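You operate a simulated robot arm through the tools that you are given. There is no shell and no other tool.

The job below is to be done with a simulated robot arm. You get a single attempt, and the scene is never put back.

## Task
Unlock the bike, stow the cable plug in its holder and stand the key in the gear stand's key holder.
Fine: the key comes out only when the lock barrel is turned back. Where these are worked on the way, their far stop is far enough and under half their travel is too little: lock barrel.

The check looks at the end state, three seconds after you hand in, the way a careful person would. Anything else that was tipped, shoved, dropped, spilled or broken makes it a failure.

## Robot
A 7-joint arm with a three-finger gripper, fixed in place. Base frame: the origin is at the foot of the arm, x ahead of it, y to its left, z up. Units: m, degrees, N and s.
With the tool pointing down near the work surface it reaches from about 0.1 to 0.96 m from the base axis. Its first joint turns from -166.0 to 166.0 degrees. Payload 2.69 kg.
The tool frame sits at the grasp point between the pads (the TCP): z along the fingers, y along the line on which they close. The tips reach 0.029 m beyond it. The gripper opens to 0.12 m. The gripper's body begins 0.078 m behind the TCP.
Orientation is told as [roll, pitch, yaw] about the base's x, y, z axes, in that order, counted from this pose: with the fingers straight down and closing along the base's y, the tool's x points along the base's -x, its y along +y and its z along -z.

## Interface
- The arm moves only by the tool send_rows. Its argument "steps" is a list of rows, each an object (a shift or turn left out is 0, a gripper value left out holds the last) with "delta_pos": the shift along the tool's x, y, z in m, a list of three; "rot": the turn, a rotation vector about the tool's x, y, z in degrees, a list of three; "gripper": the closure in counts, from 0 (fully open) to 255 (shut). In form: [{"delta_pos": [dx, dy, dz], "rot": [rx, ry, rz], "gripper": gripper}, ...]. A call has 1 to 20 rows; each row is the pose to reach, as a shift and turn from the pose commanded when the call began, along the tool's axes at that moment. A row lasts 0.2 s, in which the tool goes at most 0.05 m and 8.6 degrees; a call with a longer step from one row to the next is refused whole, and so is a gripper value outside its range. A pose out of reach is approached as far as the arm can. The call stops where the force on the tool passes 40 N (or 10 N more than at its start, if that is more) or the arm is blocked; 0.2 s more then pass. The fingers move at their own pace and stop on an object; they squeeze with about 39 N. The grip force told is the motor's: it shows also when the fingers shut on nothing. Time passes only in rows, and 0.2 s behind the last, so rows that repeat a pose let the fingers close. It gives the time, the measured TCP pose, the force on the tool (base axes), the opening and the grip force at its end, in the units of the frame above (readings bear some noise), with the torque about the TCP (base axes, N m) and any sound that the robot's microphone picked up.
- Cameras (640 x 400 px; columns grow to the right, rows downward): "scene" is fixed at [0.3972, -0.5021, 1.7756]; the picture's right is [0.87, -0.49, 0.00], its down [-0.45, -0.80, -0.39] and it looks along [0.19, 0.34, -0.92] (base axes); focal length 267 px, centre (320, 200). "wrist" rides on the gripper at [0.063, 0, -0.104] in the tool frame; the picture's right is [0.00, 1.00, 0.00], its down [-0.83, 0.00, -0.56] and it looks along [-0.56, 0.00, 0.83] (tool axes); focal length 275 px, centre (320, 200). There is no depth. A picture from a camera that has moved, and an enlarged one, comes with that camera's place and axes in the base frame and with its lens. The place of the scene camera against the robot may be out by one fixed shift of up to 0.018 m in any direction.
- get_image(camera): a new picture of that camera. It takes no simulated time.
- move_column(by): slides the trunk up (or, below 0, down) by that many m; the arm rides with it, the base frame stays. It gives what a move gives, with no picture.
- zoom(camera, box): a new picture of the part [left, top, right, bottom] of that camera's present view, enlarged. It takes no simulated time.
- sign_off(): hands the job in; it is judged then, once.

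Nothing tells you positions but the pictures and the camera data. Unless the task says otherwise, let go and move clear before handing in.

The tools are called after "Call:" as name(argument=value, ...) on one line, values as JSON. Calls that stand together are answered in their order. send_rows: Moves the arm, as the interface text tells. Its arguments: {"type":"object","properties":{"steps":{"type":"array"}},"required":["steps"]} The other tools are called the same way: move_column (by) slides the trunk up or down; get_image (camera) takes a picture; zoom (camera, box) takes an enlarged picture of a part of a camera's view; sign_off () hands the job in.

At the start:

```text
time: 0.0
tcp_pos: [0.5759, -0.0451, 1.286]
tool_rot: [0.1, 0.0, 0.0]
force: [0.6, 0.5, 0.0]
wrist_torque: [-0.03, 0.03, -0.03]
gripper_width: 0.1199
grip_force: 0.1
trunk travel left (down, up): [-0.425, 0.161]
```

scene: 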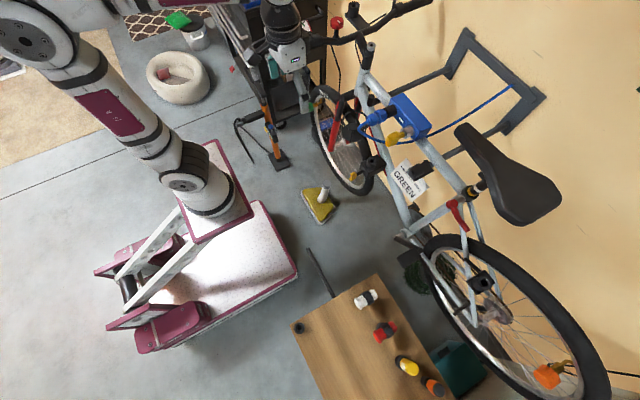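
wrist: 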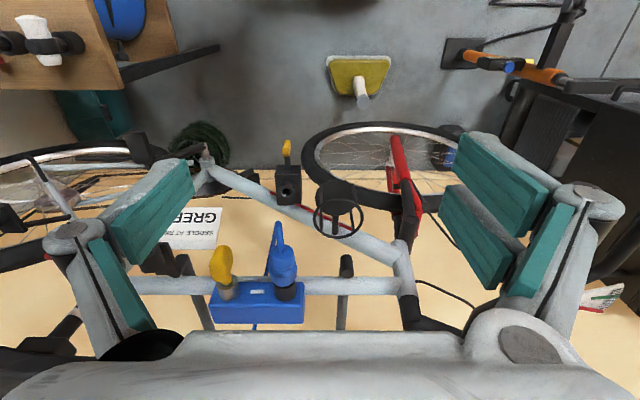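

I see a bike against a wall, with a blue lock box on its top tube that carries a yellow key and a blue cable plug. I'll zoom in on these parts and look for the plug holder and the gear stand before moving.

Call:
zoom(camera="scene", box=[320, 60, 480, 160])

Call:
zoom(camera="wrist", box=[160, 140, 400, 290])

Call:
zoom(camera="wrist", box=[180, 220, 340, 320])

Call:
zoom(camera="scene", box=[260, 120, 480, 258])

Call:
zoom(camera="scene", box=[200, 0, 400, 125])

Call:
zoom(camera="scene", box=[280, 250, 500, 388])

```text
4.00 times, centred on (400, 110) of scene
camera zoom: at [0.3972, -0.5021, 1.7756], right [0.87, -0.49, 0.0], down [-0.45, -0.8, -0.39], along [0.19, 0.34, -0.92], focal length 1070 px, centre (0, 560)
```

zoom: 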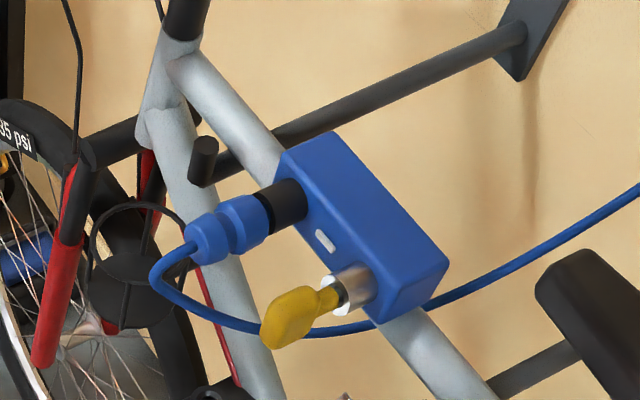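

```text
2.67 times, centred on (280, 215) of wrist
camera zoom: at [0.5127, -0.0464, 1.3901], right [0.0, 1.0, 0.0], down [0.83, 0.0, 0.56], along [0.56, 0.0, -0.83], focal length 734 px, centre (427, 160)
```

zoom: 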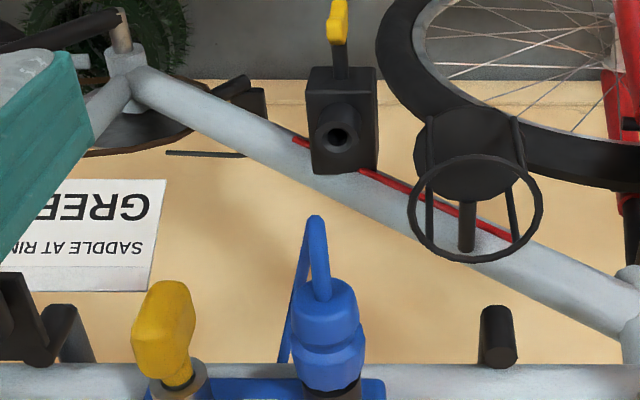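

```text
4.00 times, centred on (260, 270) of wrist
camera zoom: at [0.5127, -0.0464, 1.3901], right [0.0, 1.0, 0.0], down [0.83, 0.0, 0.56], along [0.56, 0.0, -0.83], focal length 1101 px, centre (560, -80)
```

zoom: 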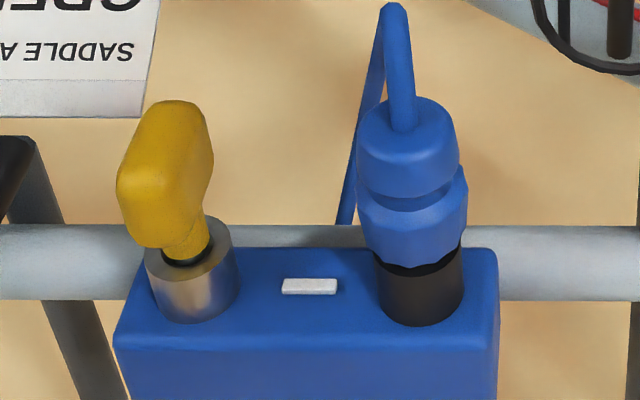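

```text
2.90 times, centred on (370, 189) of scene
camera zoom: at [0.3972, -0.5021, 1.7756], right [0.87, -0.49, 0.0], down [-0.45, -0.8, -0.39], along [0.19, 0.34, -0.92], focal length 775 px, centre (175, 232)
```

zoom: 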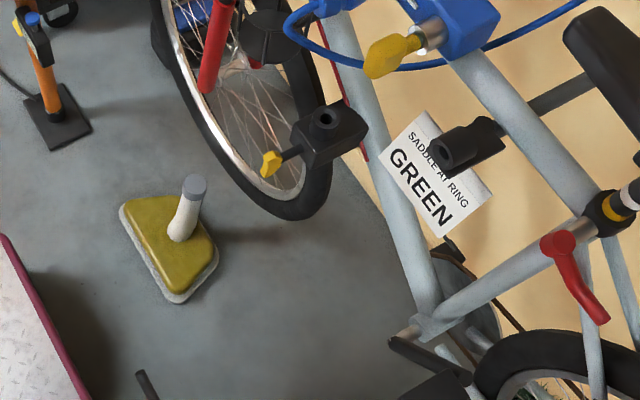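

```text
3.20 times, centred on (300, 62) of scene
camera zoom: at [0.3972, -0.5021, 1.7756], right [0.87, -0.49, 0.0], down [-0.45, -0.8, -0.39], along [0.19, 0.34, -0.92], focal length 856 px, centre (384, 640)
```

zoom: 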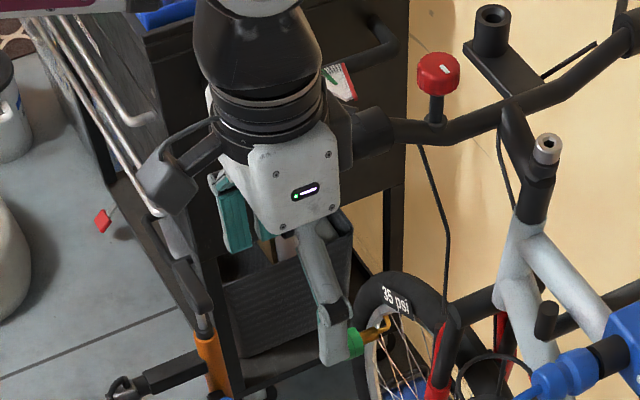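

```text
2.90 times, centred on (390, 319) of scene
camera zoom: at [0.3972, -0.5021, 1.7756], right [0.87, -0.49, 0.0], down [-0.45, -0.8, -0.39], along [0.19, 0.34, -0.92], focal length 775 px, centre (117, -145)
```

zoom: 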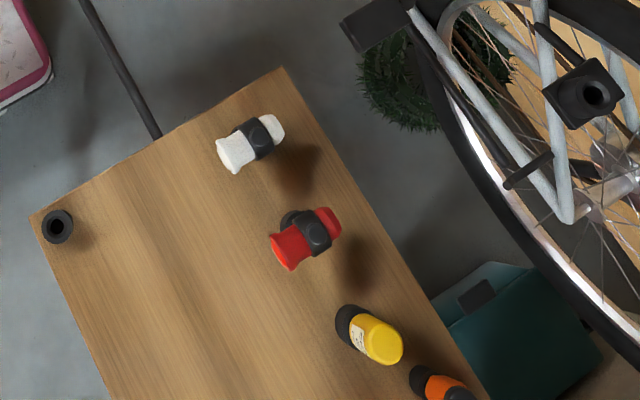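

The bike's side faces the robot, and the key and plug point back at the arm from the lock. Several black sockets could be the plug holder or the key holder, so I'll enlarge each one.

Call:
zoom(camera="scene", box=[345, 145, 395, 190])

Call:
zoom(camera="scene", box=[395, 145, 455, 205])

Call:
zoom(camera="scene", box=[330, 0, 420, 60])

Call:
zoom(camera="scene", box=[440, 250, 560, 330])

Call:
zoom(camera="scene", box=[220, 80, 320, 180])

Call:
zoom(camera="scene", box=[280, 300, 340, 350])

Call:
zoom(camera="wrist", box=[260, 130, 380, 250])

Call:
zoom(camera="wrist", box=[0, 0, 160, 100])

Call:
zoom(camera="wrist", box=[430, 0, 640, 130])

```text
8.89 times, centred on (370, 168) of scene
camera zoom: at [0.3972, -0.5021, 1.7756], right [0.87, -0.49, 0.0], down [-0.45, -0.8, -0.39], along [0.19, 0.34, -0.92], focal length 2377 px, centre (-124, 489)
```

zoom: 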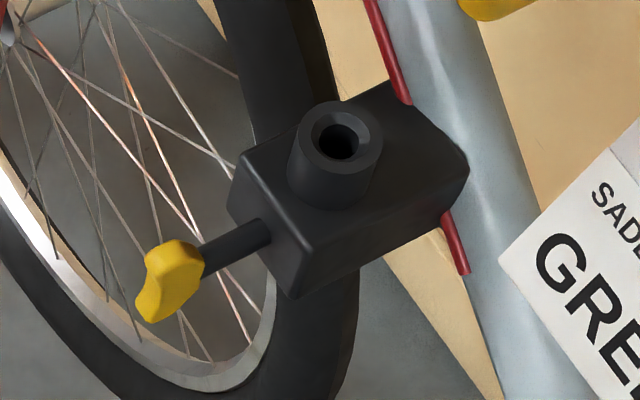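

```text
6.67 times, centred on (425, 175) of scene
camera zoom: at [0.3972, -0.5021, 1.7756], right [0.87, -0.49, 0.0], down [-0.45, -0.8, -0.39], along [0.19, 0.34, -0.92], focal length 1783 px, centre (-380, 367)
```

zoom: 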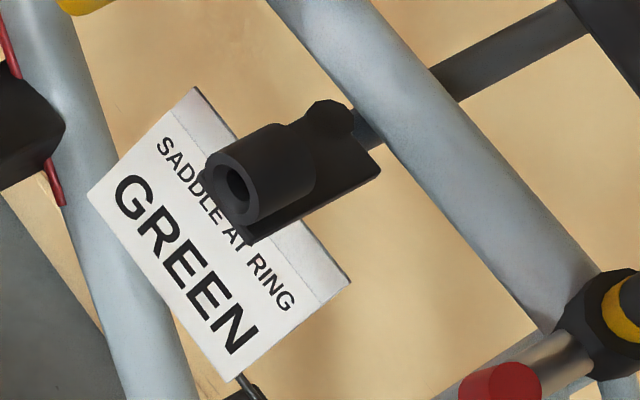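

```text
6.67 times, centred on (375, 30) of scene
camera zoom: at [0.3972, -0.5021, 1.7756], right [0.87, -0.49, 0.0], down [-0.45, -0.8, -0.39], along [0.19, 0.34, -0.92], focal length 1783 px, centre (-47, 1333)
```

zoom: 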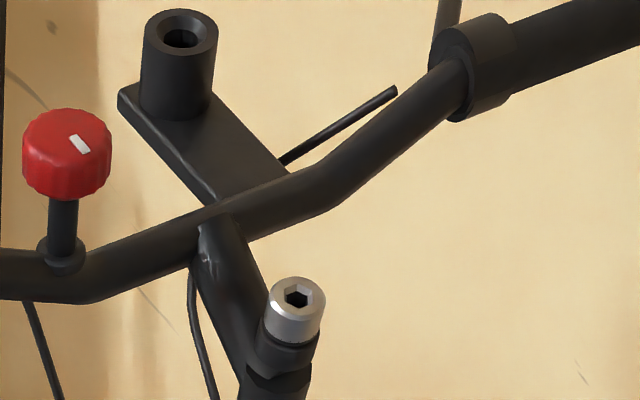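

```text
5.00 times, centred on (500, 290) of scene
camera zoom: at [0.3972, -0.5021, 1.7756], right [0.87, -0.49, 0.0], down [-0.45, -0.8, -0.39], along [0.19, 0.34, -0.92], focal length 1337 px, centre (-580, -250)
```

zoom: 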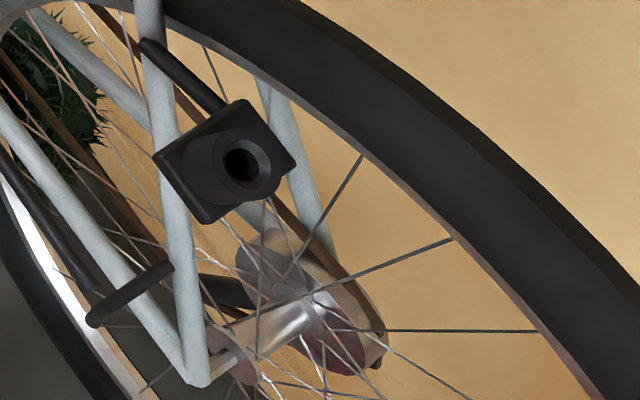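

```text
4.00 times, centred on (270, 130) of scene
camera zoom: at [0.3972, -0.5021, 1.7756], right [0.87, -0.49, 0.0], down [-0.45, -0.8, -0.39], along [0.19, 0.34, -0.92], focal length 1070 px, centre (520, 480)
```

zoom: 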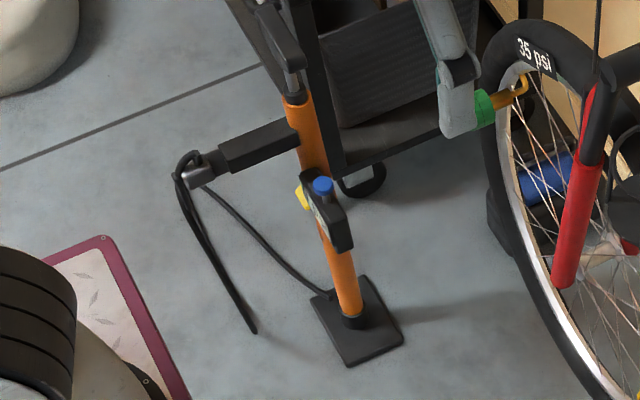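

```text
8.00 times, centred on (310, 325) of scene
camera zoom: at [0.3972, -0.5021, 1.7756], right [0.87, -0.49, 0.0], down [-0.45, -0.8, -0.39], along [0.19, 0.34, -0.92], focal length 2139 px, centre (400, -800)
```

zoom: 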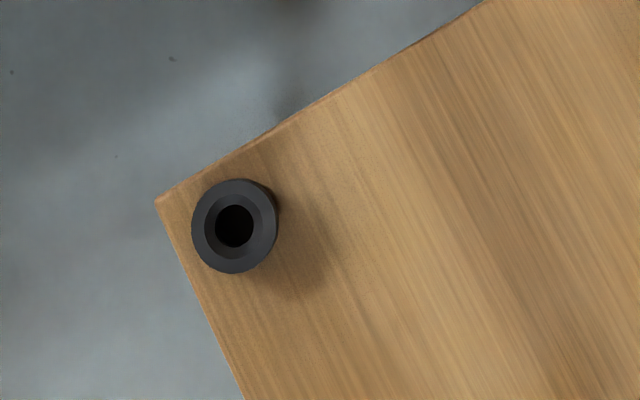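

```text
3.33 times, centred on (320, 190) of wrist
camera zoom: at [0.5127, -0.0464, 1.3901], right [0.0, 1.0, 0.0], down [0.83, 0.0, 0.56], along [0.56, 0.0, -0.83], focal length 918 px, centre (320, 233)
```

zoom: 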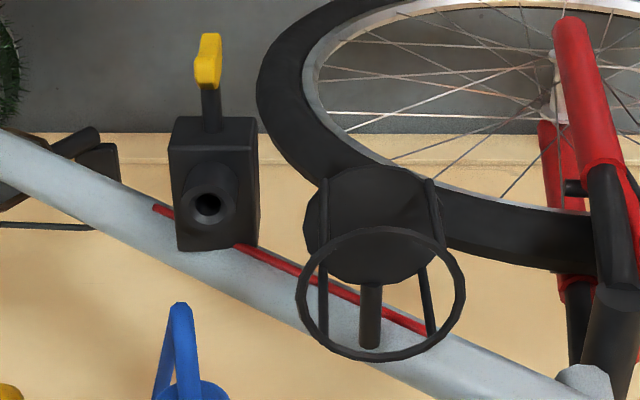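

```text
4.00 times, centred on (80, 50) of wrist
camera zoom: at [0.5127, -0.0464, 1.3901], right [0.0, 1.0, 0.0], down [0.83, 0.0, 0.56], along [0.56, 0.0, -0.83], focal length 1101 px, centre (1280, 800)
```

zoom: 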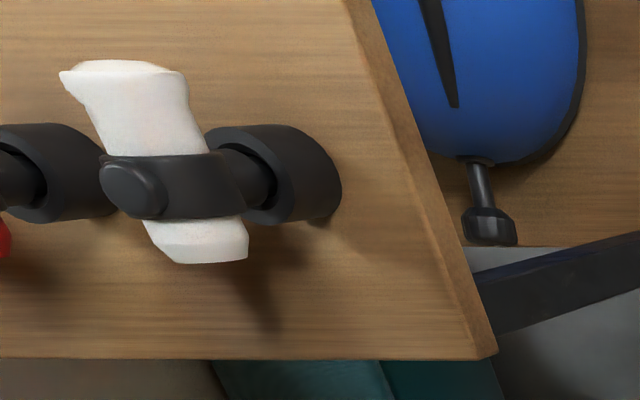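

```text
3.05 times, centred on (535, 65) of wrist
camera zoom: at [0.5127, -0.0464, 1.3901], right [0.0, 1.0, 0.0], down [0.83, 0.0, 0.56], along [0.56, 0.0, -0.83], focal length 839 px, centre (-335, 611)
```

zoom: 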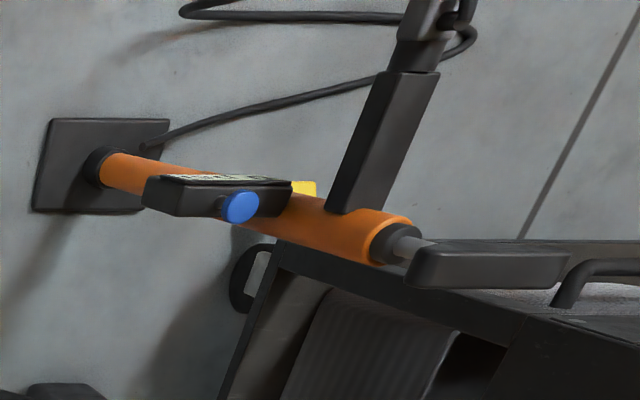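

The wooden board on the right looks like the gear stand: a helmet, lamps in sockets and an empty socket on its near top corner. I need side-on views, so I'll back up a little and tilt the wrist camera to look along +x.

Call:
send_rows(steps=[{"delta_pos": [0.02, 0, 0], "rot": [0, -8, 0], "gripper": 0}, {"delta_pos": [0.04, 0, 0], "rot": [0, -16, 0]}, {"delta_pos": [0.06, 0, 0], "rot": [0, -24, 0]}, {"delta_pos": [0.08, 0, 0], "rot": [0, -32, 0]}, {"delta_pos": [0.1, 0, 0], "rot": [0, -40, 0]}, {"delta_pos": [0.1, 0, 0], "rot": [0, -40, 0]}])

Call:
get_image(camera="wrist")

Call:
get_image(camera="scene")

```text
time: 1.4
tcp_pos: [0.4762, -0.0453, 1.2871]
tool_rot: [-0.1, -40.1, 0.1]
force: [1.0, -0.2, -0.4]
wrist_torque: [-0.01, 0.0, -0.02]
gripper_width: 0.12
grip_force: 0.0
trunk travel left (down, up): [-0.425, 0.161]
```

```text
taken
camera wrist: at [0.3598, -0.0468, 1.3254], right [0.0, 1.0, 0.0], down [0.28, 0.0, 0.96], along [0.96, 0.0, -0.28], focal length 275 px, centre (320, 200)
```

wrist: 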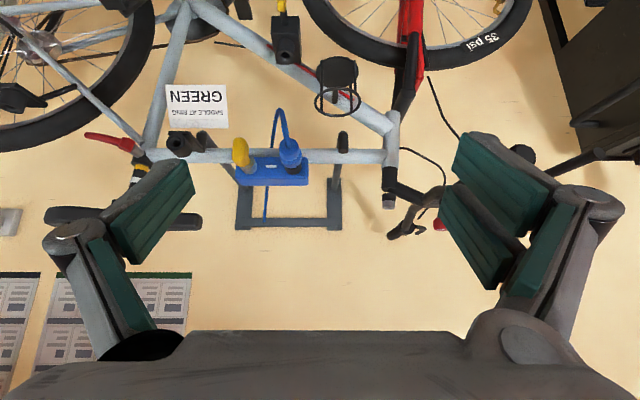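

```text
taken
```

scene: 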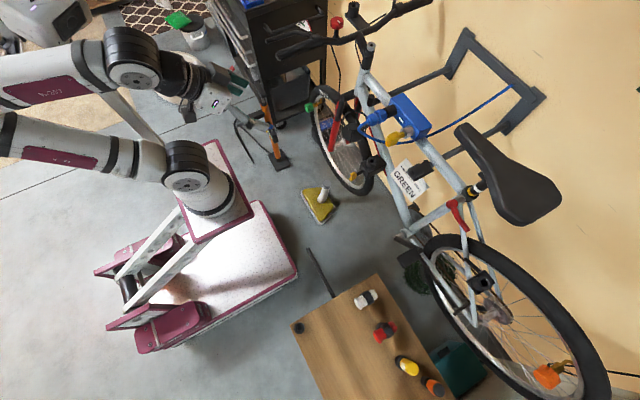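

The view is upside-down, but it shows the lock, the sockets and some sheets on the wall. I'll enlarge those.

Call:
zoom(camera="wrist", box=[0, 260, 200, 385])

Call:
zoom(camera="wrist", box=[200, 90, 360, 190])

Call:
zoom(camera="wrist", box=[140, 70, 260, 160])

Call:
zoom(camera="wrist", box=[240, 0, 400, 110])

Call:
zoom(camera="wrist", box=[0, 0, 160, 110])

Call:
zoom(camera="wrist", box=[370, 150, 470, 250])

```text
3.20 times, centred on (100, 322) of wrist
camera zoom: at [0.3598, -0.0468, 1.3254], right [0.0, 1.0, 0.0], down [0.28, 0.0, 0.96], along [0.96, 0.0, -0.28], focal length 881 px, centre (1024, -192)
```

zoom: 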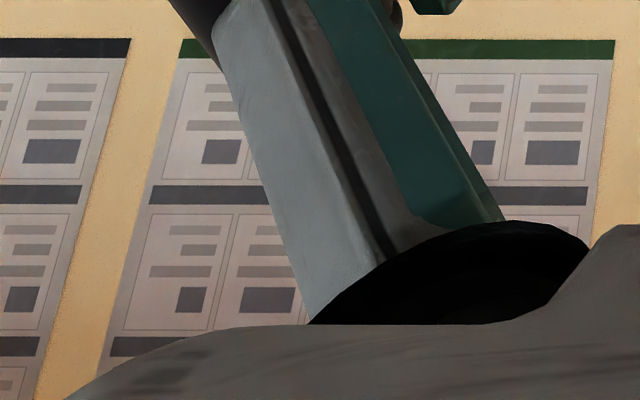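

```text
4.00 times, centred on (280, 140) of wrist
camera zoom: at [0.3598, -0.0468, 1.3254], right [0.0, 1.0, 0.0], down [0.28, 0.0, 0.96], along [0.96, 0.0, -0.28], focal length 1101 px, centre (480, 440)
```

zoom: 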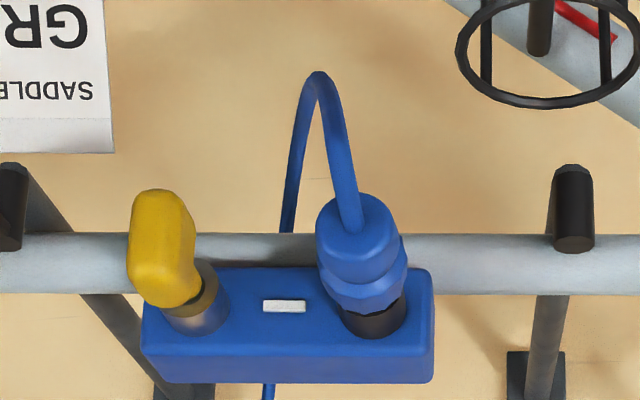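

```text
4.44 times, centred on (200, 115) of wrist
camera zoom: at [0.3598, -0.0468, 1.3254], right [0.0, 1.0, 0.0], down [0.28, 0.0, 0.96], along [0.96, 0.0, -0.28], focal length 1224 px, centre (853, 578)
```

zoom: 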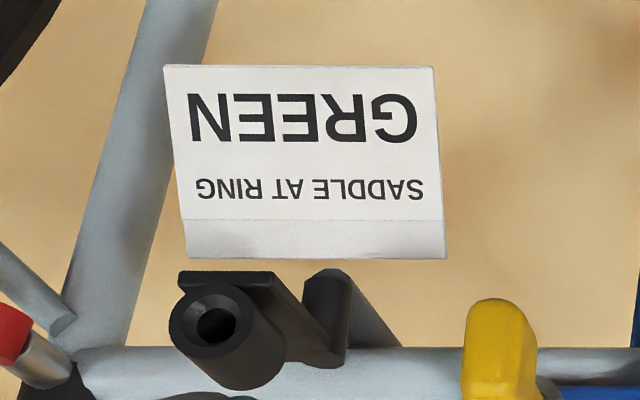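

```text
3.64 times, centred on (320, 55) of wrist
camera zoom: at [0.3598, -0.0468, 1.3254], right [0.0, 1.0, 0.0], down [0.28, 0.0, 0.96], along [0.96, 0.0, -0.28], focal length 1001 px, centre (320, 727)
```

zoom: 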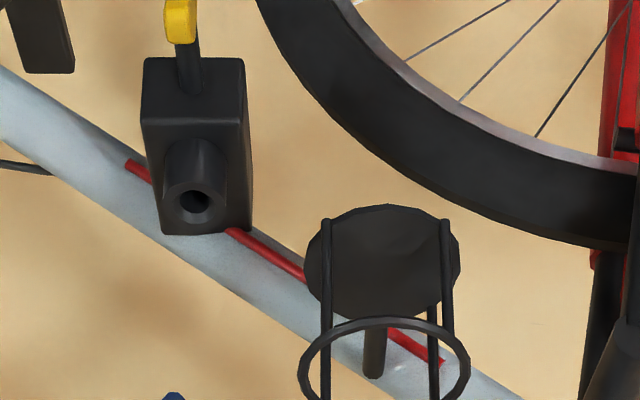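

```text
3.64 times, centred on (80, 55) of wrist
camera zoom: at [0.3598, -0.0468, 1.3254], right [0.0, 1.0, 0.0], down [0.28, 0.0, 0.96], along [0.96, 0.0, -0.28], focal length 1001 px, centre (1193, 727)
```

zoom: 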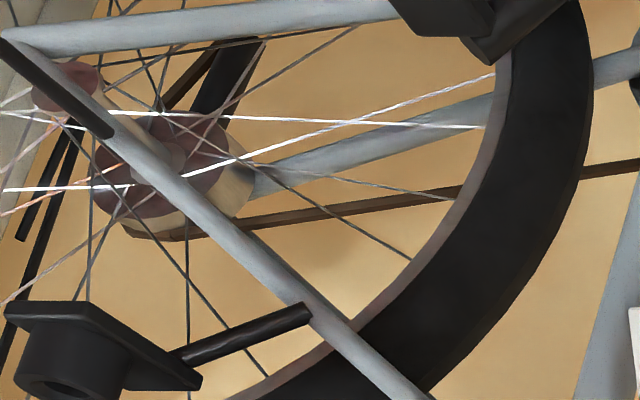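

```text
4.00 times, centred on (420, 200) of wrist
camera zoom: at [0.3598, -0.0468, 1.3254], right [0.0, 1.0, 0.0], down [0.28, 0.0, 0.96], along [0.96, 0.0, -0.28], focal length 1101 px, centre (-80, 200)
```

zoom: 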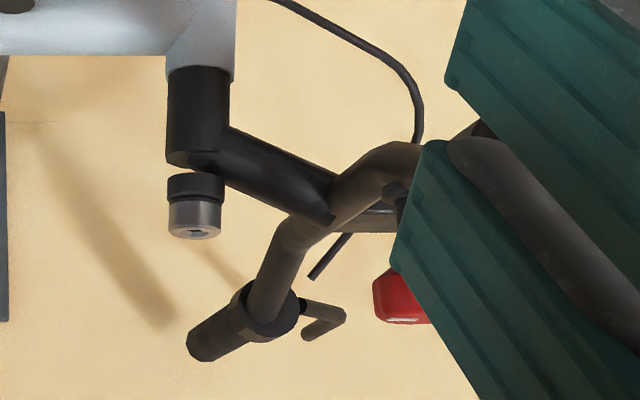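

The bracketed socket near the saddle appears to be mounted on the wall rack's arm, which makes it a likely plug holder. Now I'll look at the gear stand from above.

Call:
send_rows(steps=[{"delta_pos": [0, -0.045, 0], "rot": [0, 7, 0]}, {"delta_pos": [0, -0.09, 0], "rot": [0, 14, 0]}, {"delta_pos": [0, -0.135, 0], "rot": [0, 21, 0]}, {"delta_pos": [0, -0.18, 0], "rot": [0, 28, 0]}, {"delta_pos": [0, -0.225, 0], "rot": [0, 35, 0]}, {"delta_pos": [0, -0.27, 0], "rot": [0, 42, 0]}, {"delta_pos": [0, -0.3, 0], "rot": [0, 50, 0]}, {"delta_pos": [0, -0.32, 0], "rot": [0, 55, 0]}, {"delta_pos": [0, -0.32, 0], "rot": [0, 55, 0]}])

Call:
get_image(camera="wrist")

Call:
get_image(camera="scene")

```text
time: 3.4
tcp_pos: [0.4759, -0.3635, 1.2859]
tool_rot: [0.0, 15.1, 0.0]
force: [0.1, 0.9, -0.6]
wrist_torque: [-0.02, 0.01, 0.0]
gripper_width: 0.1202
grip_force: 0.1
trunk travel left (down, up): [-0.425, 0.161]
```

```text
taken
camera wrist: at [0.4416, -0.3647, 1.4025], right [0.0, 1.0, 0.0], down [0.95, 0.0, 0.32], along [0.32, 0.0, -0.95], focal length 275 px, centre (320, 200)
```

wrist: 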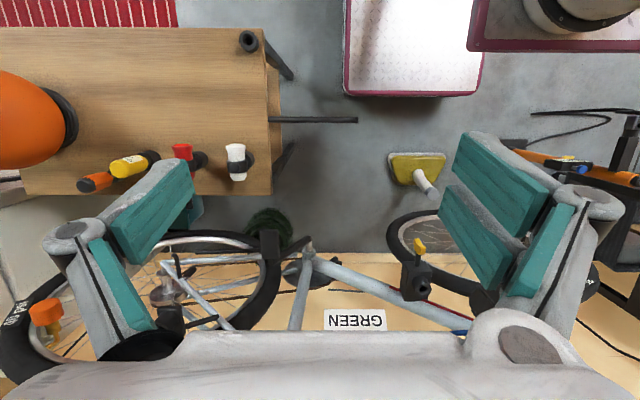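

```text
taken
```

scene: 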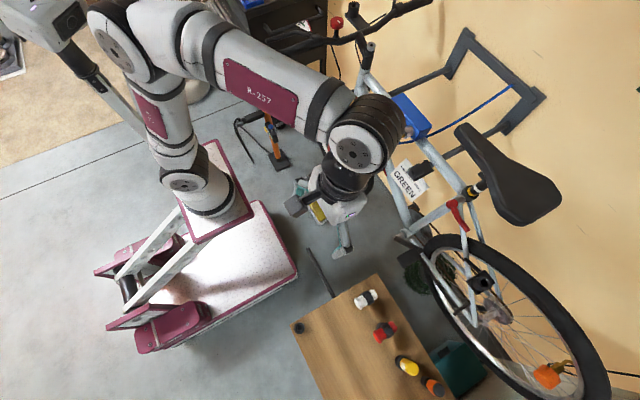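

The stand's top is in view, with the socket at its near corner. I'll enlarge it.

Call:
zoom(camera="wrist", box=[200, 20, 300, 90])

Call:
zoom(camera="wrist", box=[200, 80, 380, 200])

Call:
zoom(camera="wrist", box=[0, 20, 260, 200])

Call:
zoom(camera="wrist", box=[380, 220, 480, 320])

```text
5.71 times, centred on (250, 55) of wrist
camera zoom: at [0.4416, -0.3647, 1.4025], right [0.0, 1.0, 0.0], down [0.95, 0.0, 0.32], along [0.32, 0.0, -0.95], focal length 1573 px, centre (720, 1029)
```

zoom: 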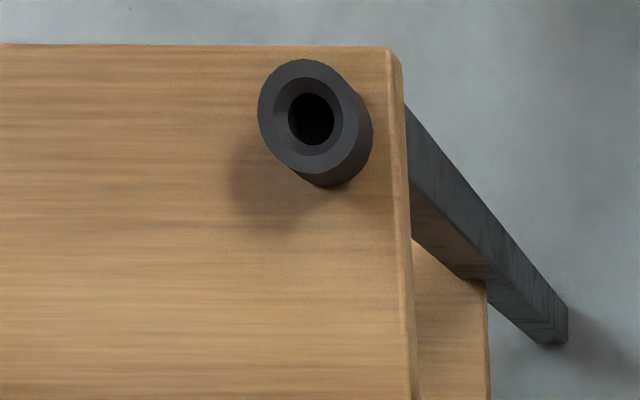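

```text
3.33 times, centred on (290, 140) of wrist
camera zoom: at [0.4416, -0.3647, 1.4025], right [0.0, 1.0, 0.0], down [0.95, 0.0, 0.32], along [0.32, 0.0, -0.95], focal length 918 px, centre (420, 400)
```

zoom: 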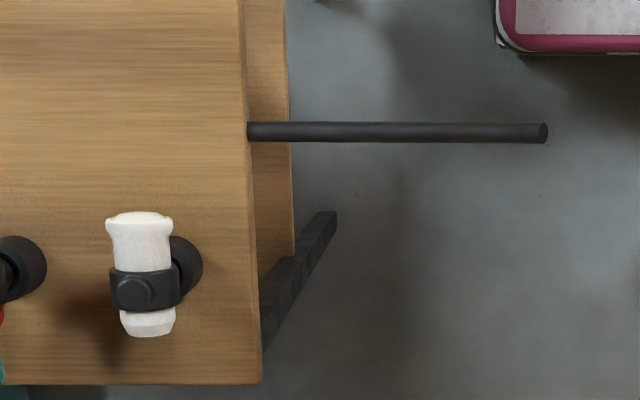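

```text
2.22 times, centred on (130, 110) of wrist
camera zoom: at [0.4416, -0.3647, 1.4025], right [0.0, 1.0, 0.0], down [0.95, 0.0, 0.32], along [0.32, 0.0, -0.95], focal length 612 px, centre (742, 400)
```

zoom: 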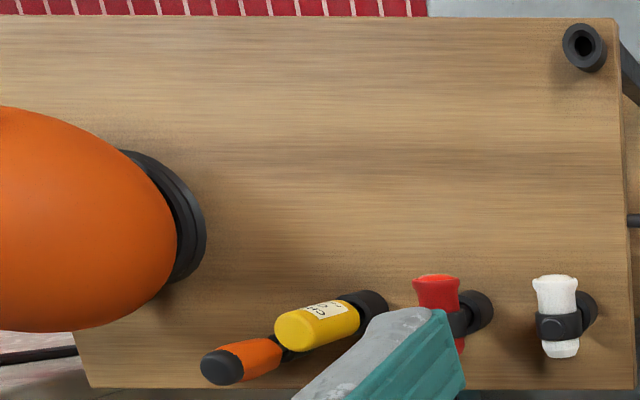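

```text
4.00 times, centred on (430, 270) of wrist
camera zoom: at [0.4416, -0.3647, 1.4025], right [0.0, 1.0, 0.0], down [0.95, 0.0, 0.32], along [0.32, 0.0, -0.95], focal length 1101 px, centre (-120, -80)
```

zoom: 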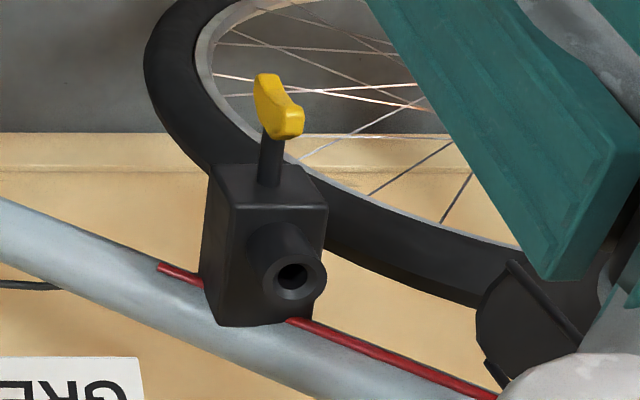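

The stand's key holder is the vertical socket at the board's corner. Next I'll turn the wrist half way round so the camera sits above the fingers when the tool points forward, doing it here in free air.

Call:
send_rows(steps=[{"rot": [0, -5, 8]}, {"rot": [0, -10, 14]}, {"rot": [0, -15, 20]}, {"rot": [0, -15, 20]}])

```text
refused: row 1 steps farther than a row can; nothing moved
```

The first step was slightly too large, so I'll use smaller steps about the tool axis.

Call:
send_rows(steps=[{"rot": [0, 0, 8.5]}, {"rot": [0, 0, 17]}, {"rot": [0, 0, 25.5]}, {"rot": [0, 0, 34]}, {"rot": [0, 0, 42.5]}, {"rot": [0, 0, 51]}, {"rot": [0, 0, 59.5]}, {"rot": [0, 0, 68]}, {"rot": [0, 0, 76.5]}, {"rot": [0, 0, 85]}, {"rot": [0, 0, 90]}, {"rot": [0, 0, 90]}])

```text
time: 6.0
tcp_pos: [0.4763, -0.3652, 1.286]
tool_rot: [-15.0, 0.0, -90.0]
force: [0.5, 0.5, 0.6]
wrist_torque: [-0.03, -0.01, 0.03]
gripper_width: 0.1201
grip_force: 0.0
trunk travel left (down, up): [-0.425, 0.161]
```

Call:
send_rows(steps=[{"rot": [0, 0, 8.5]}, {"rot": [0, 0, 17]}, {"rot": [0, 0, 25.5]}, {"rot": [0, 0, 34]}, {"rot": [0, 0, 42.5]}, {"rot": [0, 0, 51]}, {"rot": [0, 0, 59.5]}, {"rot": [0, 0, 68]}, {"rot": [0, 0, 76.5]}, {"rot": [0, 0, 85]}, {"rot": [0, 0, 90]}, {"rot": [0, 0, 90]}])

Call:
get_image(camera="wrist")

Call:
get_image(camera="scene")

```text
time: 8.6
tcp_pos: [0.4761, -0.3651, 1.286]
tool_rot: [0.0, -15.0, 180.0]
force: [-0.2, 0.6, -1.0]
wrist_torque: [-0.02, 0.0, -0.01]
gripper_width: 0.1201
grip_force: 0.1
trunk travel left (down, up): [-0.425, 0.161]
```

```text
taken
camera wrist: at [0.5636, -0.3663, 1.3704], right [0.0, -1.0, 0.0], down [-0.66, 0.0, 0.75], along [-0.75, 0.0, -0.66], focal length 275 px, centre (320, 200)
```

wrist: 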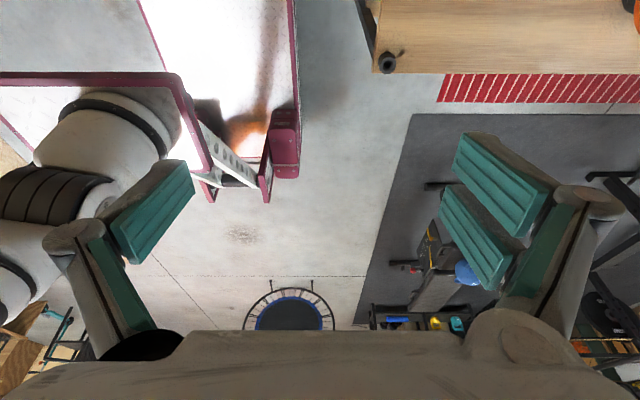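

```text
taken
```

scene: 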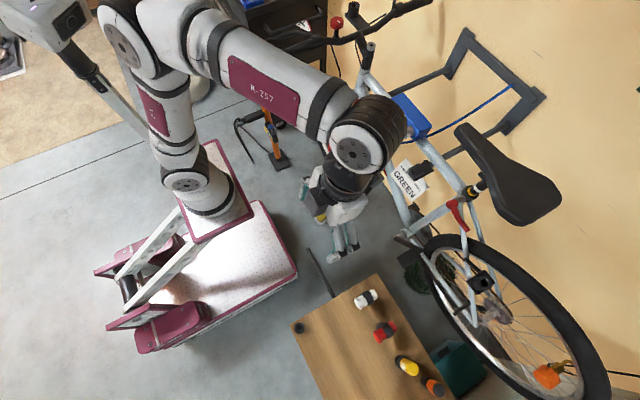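

Flipping worked. Now I'll pitch the tool up until it points forward, and look at the rack with the camera above the fingers.

Call:
send_rows(steps=[{"rot": [0, 8.5, 0]}, {"rot": [0, 17, 0]}, {"rot": [0, 25.5, 0]}, {"rot": [0, 34, 0]}, {"rot": [0, 42.5, 0]}, {"rot": [0, 51, 0]}, {"rot": [0, 59.5, 0]}, {"rot": [0, 68, 0]}, {"rot": [0, 76.5, 0]}, {"rot": [0, 85, 0]}, {"rot": [0, 93.5, 0]}, {"rot": [0, 100, 0]}, {"rot": [0, 105, 0]}, {"rot": [0, 105, 0]}])

Call:
get_image(camera="wrist")

Call:
get_image(camera="scene")

```text
time: 11.6
tcp_pos: [0.4752, -0.3652, 1.2875]
tool_rot: [166.3, 90.0, -13.9]
force: [0.3, -0.1, 0.1]
wrist_torque: [0.01, 0.0, 0.01]
gripper_width: 0.1198
grip_force: 0.1
trunk travel left (down, up): [-0.425, 0.161]
```

```text
taken
camera wrist: at [0.371, -0.3659, 1.3492], right [0.0, -1.0, 0.0], down [-0.55, 0.0, -0.83], along [0.83, 0.0, -0.55], focal length 275 px, centre (320, 200)
```

wrist: 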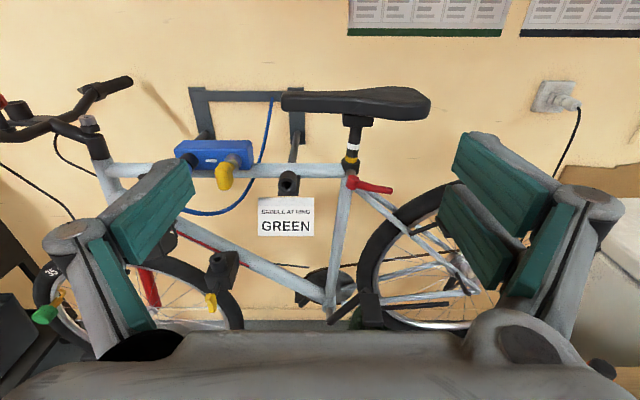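

```text
taken
```

scene: 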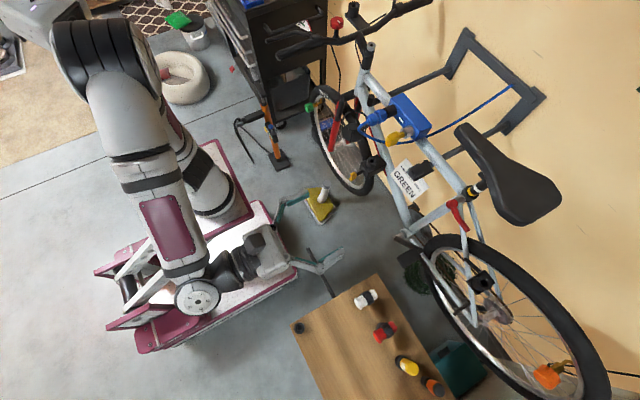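

Now I have an upright view of the bike. I'll enlarge the lock, the rack socket and the down-tube socket.

Call:
zoom(camera="wrist", box=[160, 120, 320, 220])

Call:
zoom(camera="wrist", box=[250, 160, 330, 210])

Call:
zoom(camera="wrist", box=[180, 230, 260, 320])

Call:
zoom(camera="wrist", box=[320, 170, 480, 310])

Call:
zoom(camera="wrist", box=[0, 60, 200, 190])

```text
4.00 times, centred on (240, 170) of wrist
camera zoom: at [0.371, -0.3659, 1.3492], right [0.0, -1.0, 0.0], down [-0.55, 0.0, -0.83], along [0.83, 0.0, -0.55], focal length 1101 px, centre (640, 320)
```

zoom: 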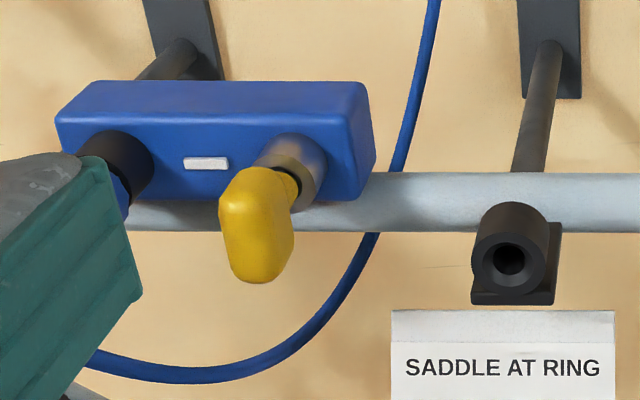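

```text
8.00 times, centred on (290, 185) of wrist
camera zoom: at [0.371, -0.3659, 1.3492], right [0.0, -1.0, 0.0], down [-0.55, 0.0, -0.83], along [0.83, 0.0, -0.55], focal length 2202 px, centre (560, 320)
```

zoom: 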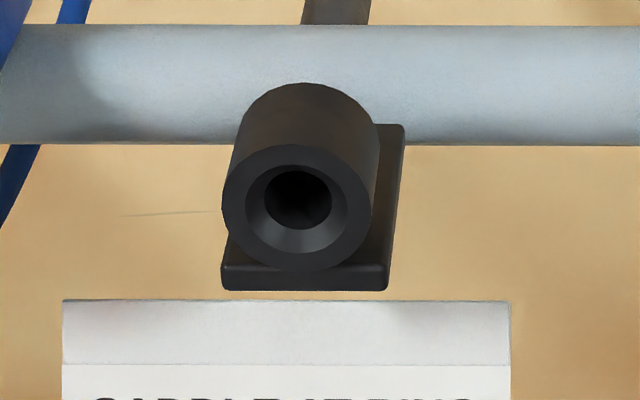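

```text
4.44 times, centred on (220, 275) of wrist
camera zoom: at [0.371, -0.3659, 1.3492], right [0.0, -1.0, 0.0], down [-0.55, 0.0, -0.83], along [0.83, 0.0, -0.55], focal length 1224 px, centre (764, -133)
```

zoom: 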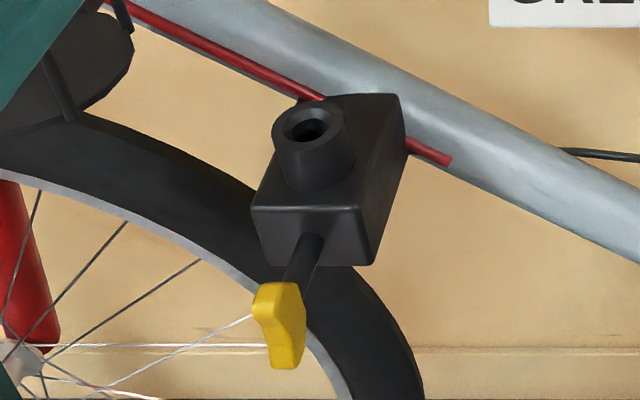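

```text
2.86 times, centred on (400, 240) of wrist
camera zoom: at [0.371, -0.3659, 1.3492], right [0.0, -1.0, 0.0], down [-0.55, 0.0, -0.83], along [0.83, 0.0, -0.55], focal length 786 px, centre (91, 86)
```

zoom: 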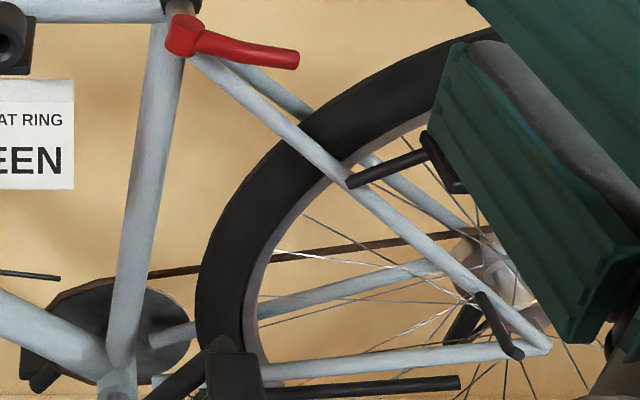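

```text
3.08 times, centred on (100, 125) of wrist
camera zoom: at [0.371, -0.3659, 1.3492], right [0.0, -1.0, 0.0], down [-0.55, 0.0, -0.83], along [0.83, 0.0, -0.55], focal length 847 px, centre (997, 431)
```

zoom: 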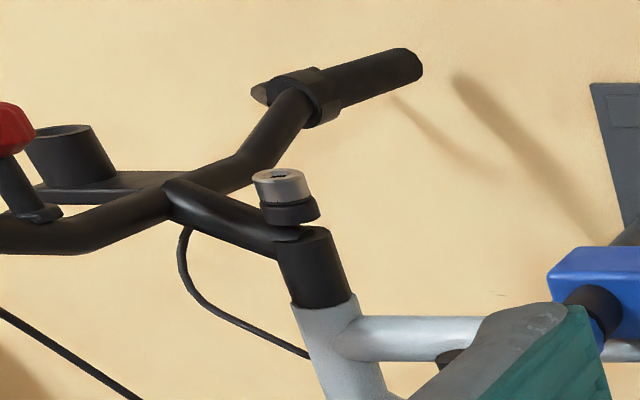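

The socket near the saddle hangs from the rack arm that also anchors the cable, with its bore facing the robot just like the lock's port. I take it as the plug's holder, since the down-tube one is a clamp with a lever. The key head is at about (0.81, -0.19, 1.11), and I'm moving closer to see its shape.

Call:
send_rows(steps=[{"delta_pos": [-0.02, -0.03, 0.024]}, {"delta_pos": [-0.04, -0.06, 0.048]}, {"delta_pos": [-0.06, -0.09, 0.072]}, {"delta_pos": [-0.08, -0.12, 0.096]}, {"delta_pos": [-0.1, -0.15, 0.12]}, {"delta_pos": [-0.11, -0.175, 0.145]}, {"delta_pos": [-0.11, -0.175, 0.145]}])

Call:
get_image(camera="wrist")

Call:
zoom(camera="wrist", box=[200, 90, 440, 240])

```text
time: 13.2
tcp_pos: [0.6513, -0.2345, 1.1859]
tool_rot: [15.8, 90.0, -164.1]
force: [-0.3, 0.9, -0.8]
wrist_torque: [-0.04, 0.03, -0.01]
gripper_width: 0.1197
grip_force: 0.0
out of reach, approached as far as the arm can: row 4, 5, 6, 7
trunk travel left (down, up): [-0.425, 0.161]
```

```text
taken
camera wrist: at [0.5471, -0.2358, 1.2485], right [0.0, -1.0, 0.0], down [-0.56, 0.0, -0.83], along [0.83, 0.0, -0.56], focal length 275 px, centre (320, 200)
```

wrist: 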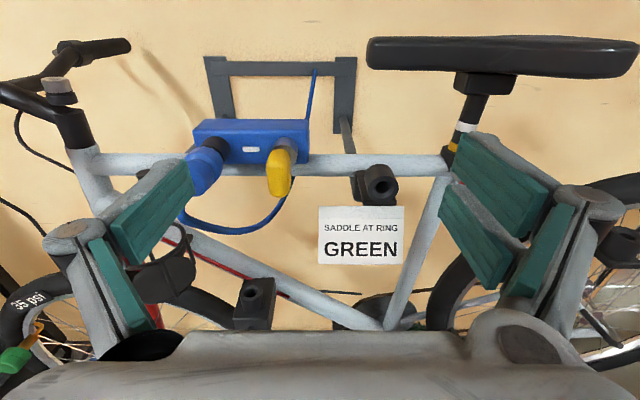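

```text
2.67 times, centred on (320, 165) of wrist
camera zoom: at [0.5471, -0.2358, 1.2485], right [0.0, -1.0, 0.0], down [-0.56, 0.0, -0.83], along [0.83, 0.0, -0.56], focal length 734 px, centre (320, 293)
```

zoom: 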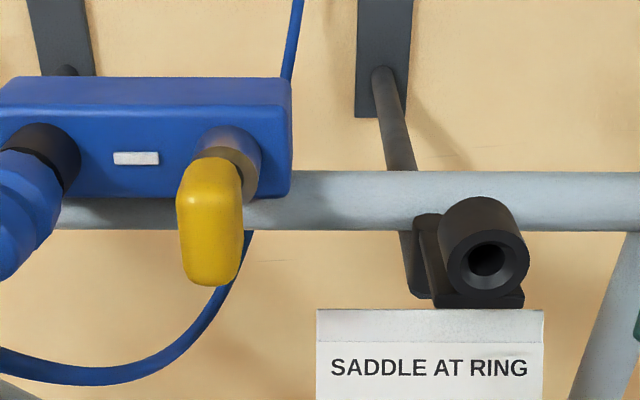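

The arm stopped short of the pose, so I'll see how it stands before going on.

Call:
get_image(camera="scene")

Call:
send_rows(steps=[{"delta_pos": [0, 0, 0]}])

```text
taken
```

scene: 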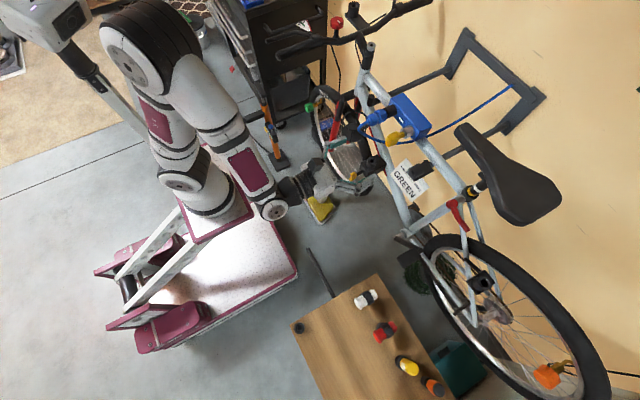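

```text
time: 13.6
tcp_pos: [0.6516, -0.2345, 1.1856]
tool_rot: [21.9, 90.0, -158.0]
force: [0.7, -0.1, -0.4]
wrist_torque: [-0.02, 0.01, 0.01]
gripper_width: 0.1201
grip_force: 0.1
trunk travel left (down, up): [-0.425, 0.161]
```

Call:
send_rows(steps=[{"delta_pos": [0, -0.02, -0.03]}, {"delta_pos": [0, -0.045, -0.06]}, {"delta_pos": [0, -0.045, -0.06]}])

```text
time: 14.4
tcp_pos: [0.6191, -0.2497, 1.2029]
tool_rot: [0.2, 90.0, -179.8]
force: [0.6, -0.8, 0.1]
wrist_torque: [-0.02, 0.02, 0.0]
gripper_width: 0.1201
grip_force: 0.0
out of reach, approached as far as the arm can: row 1, 2, 3
trunk travel left (down, up): [-0.425, 0.161]
```

Call:
send_rows(steps=[{"rot": [0, 0, -8]}, {"rot": [0, 0, -16]}, {"rot": [0, 0, -24]}, {"rot": [0, 0, -32]}, {"rot": [0, 0, -40]}, {"rot": [0, 0, -40]}, {"delta_pos": [0, -0.02, 0], "rot": [0, 0, -40]}, {"delta_pos": [0, -0.06, 0], "rot": [0, 0, -40]}, {"delta_pos": [0, -0.06, 0], "rot": [0, 0, -40]}])

Call:
get_image(camera="scene")

```text
time: 16.4
tcp_pos: [0.6442, -0.2266, 1.221]
tool_rot: [89.8, 50.1, -89.9]
force: [0.3, 0.1, 0.2]
wrist_torque: [0.02, -0.02, 0.04]
gripper_width: 0.1202
grip_force: 0.0
out of reach, approached as far as the arm can: row 7, 8, 9
trunk travel left (down, up): [-0.425, 0.161]
```

```text
taken
```

scene: 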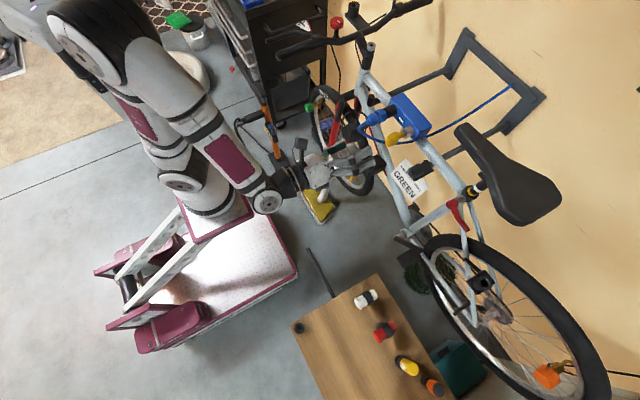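

The arm seems to be limited by being too close in, not too far out. I'll level the tool again and look at where the arm can go a bit farther forward.

Call:
send_rows(steps=[{"rot": [0, 0, 8]}, {"rot": [0, 0, 16]}, {"rot": [0, 0, 24]}, {"rot": [0, 0, 32]}, {"rot": [0, 0, 40]}, {"rot": [0, 0, 40]}])

Call:
move_column(by=0.1)

```text
time: 17.8
tcp_pos: [0.6449, -0.2283, 1.2226]
tool_rot: [-87.3, 89.9, 92.7]
force: [0.1, -0.6, 0.7]
wrist_torque: [-0.01, 0.02, 0.0]
gripper_width: 0.12
grip_force: 0.0
trunk travel left (down, up): [-0.425, 0.161]
```

```text
time: 19.1
tcp_pos: [0.6466, -0.2295, 1.3208]
tool_rot: [-10.4, 89.9, 169.6]
force: [-0.1, 0.6, 0.1]
wrist_torque: [-0.01, 0.01, -0.03]
gripper_width: 0.1201
grip_force: 0.1
trunk travel left (down, up): [-0.525, 0.061]
```

Column raised by 0.1 m; now I'll test whether the arm can get closer in at the key's height.

Call:
send_rows(steps=[{"delta_pos": [-0.04, -0.01, 0]}, {"delta_pos": [-0.08, -0.02, 0]}, {"delta_pos": [-0.12, -0.03, 0]}, {"delta_pos": [-0.15, -0.04, 0]}, {"delta_pos": [-0.15, -0.04, 0]}, {"delta_pos": [-0.15, -0.04, -0.03]}, {"delta_pos": [-0.15, -0.04, -0.06]}, {"delta_pos": [-0.15, -0.04, -0.06]}])

Call:
get_image(camera="scene")

Call:
get_image(camera="wrist")

```text
time: 20.9
tcp_pos: [0.5999, -0.2048, 1.1684]
tool_rot: [157.0, 90.1, -22.8]
force: [-0.7, -0.4, 0.9]
wrist_torque: [-0.01, 0.0, -0.02]
gripper_width: 0.1199
grip_force: 0.0
out of reach, approached as far as the arm can: row 7, 8
trunk travel left (down, up): [-0.525, 0.061]
```

```text
taken
```

scene: 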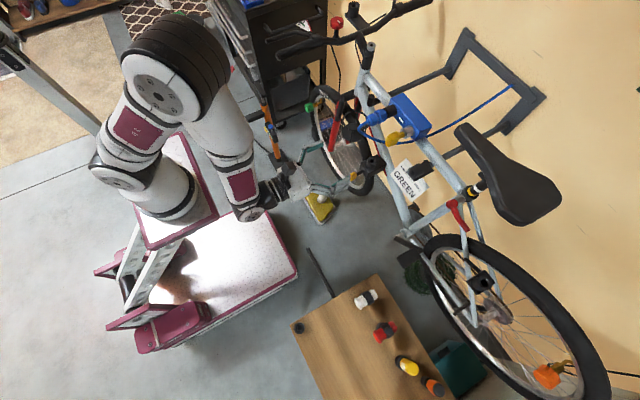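

```text
taken
camera wrist: at [0.4949, -0.2059, 1.2301], right [0.0, -1.0, 0.0], down [-0.56, 0.0, -0.83], along [0.83, 0.0, -0.56], focal length 275 px, centre (320, 200)
```

wrist: 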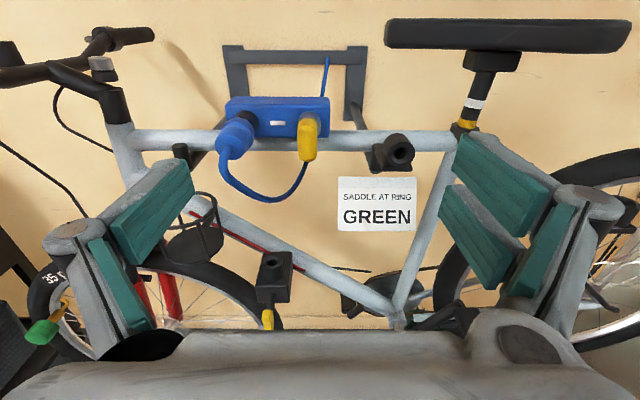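

Raising the column helped: the tool now sits at x = 0.60 in front of the key. I'll look closely at the key, plug and rack socket from here.

Call:
zoom(camera="wrist", box=[200, 80, 360, 210])

Call:
zoom(camera="wrist", box=[280, 100, 340, 170])

Call:
zoom(camera="wrist", box=[350, 110, 430, 180])

Call:
zoom(camera="scene", box=[355, 85, 445, 150])

```text
3.08 times, centred on (280, 145) of wrist
camera zoom: at [0.4949, -0.2059, 1.2301], right [0.0, -1.0, 0.0], down [-0.56, 0.0, -0.83], along [0.83, 0.0, -0.56], focal length 847 px, centre (443, 369)
```

zoom: 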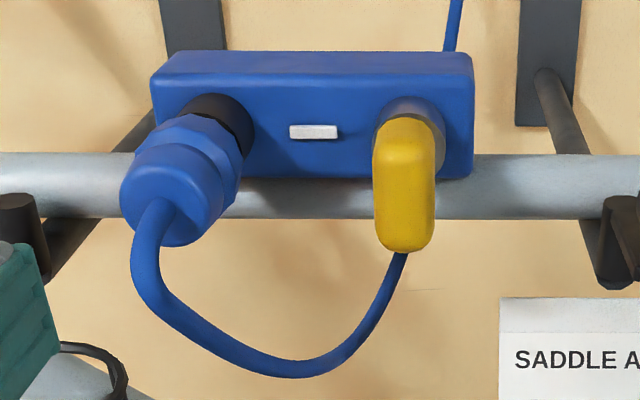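

```text
5.71 times, centred on (310, 135) of wrist
camera zoom: at [0.4949, -0.2059, 1.2301], right [0.0, -1.0, 0.0], down [-0.56, 0.0, -0.83], along [0.83, 0.0, -0.56], focal length 1573 px, centre (377, 571)
```

zoom: 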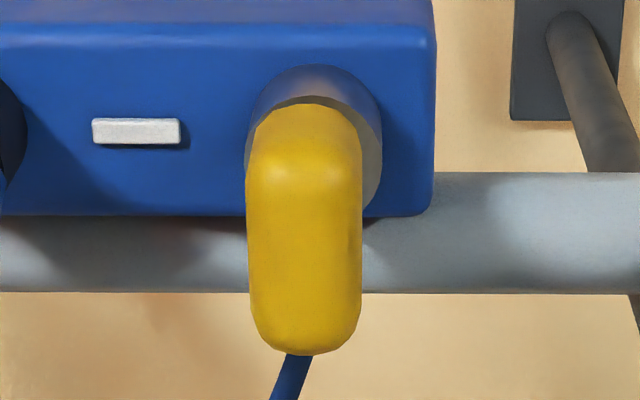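

```text
5.71 times, centred on (390, 145) of wrist
camera zoom: at [0.4949, -0.2059, 1.2301], right [0.0, -1.0, 0.0], down [-0.56, 0.0, -0.83], along [0.83, 0.0, -0.56], focal length 1573 px, centre (-80, 514)
```

zoom: 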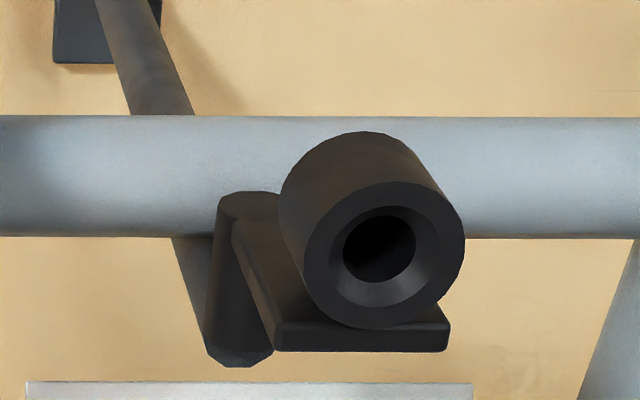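

```text
6.15 times, centred on (400, 118) of scene
camera zoom: at [0.3972, -0.5021, 1.7756], right [0.87, -0.49, 0.0], down [-0.45, -0.8, -0.39], along [0.19, 0.34, -0.92], focal length 1646 px, centre (-172, 708)
```

zoom: 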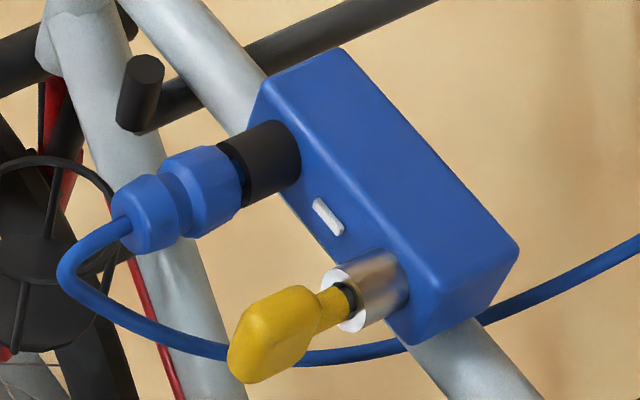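

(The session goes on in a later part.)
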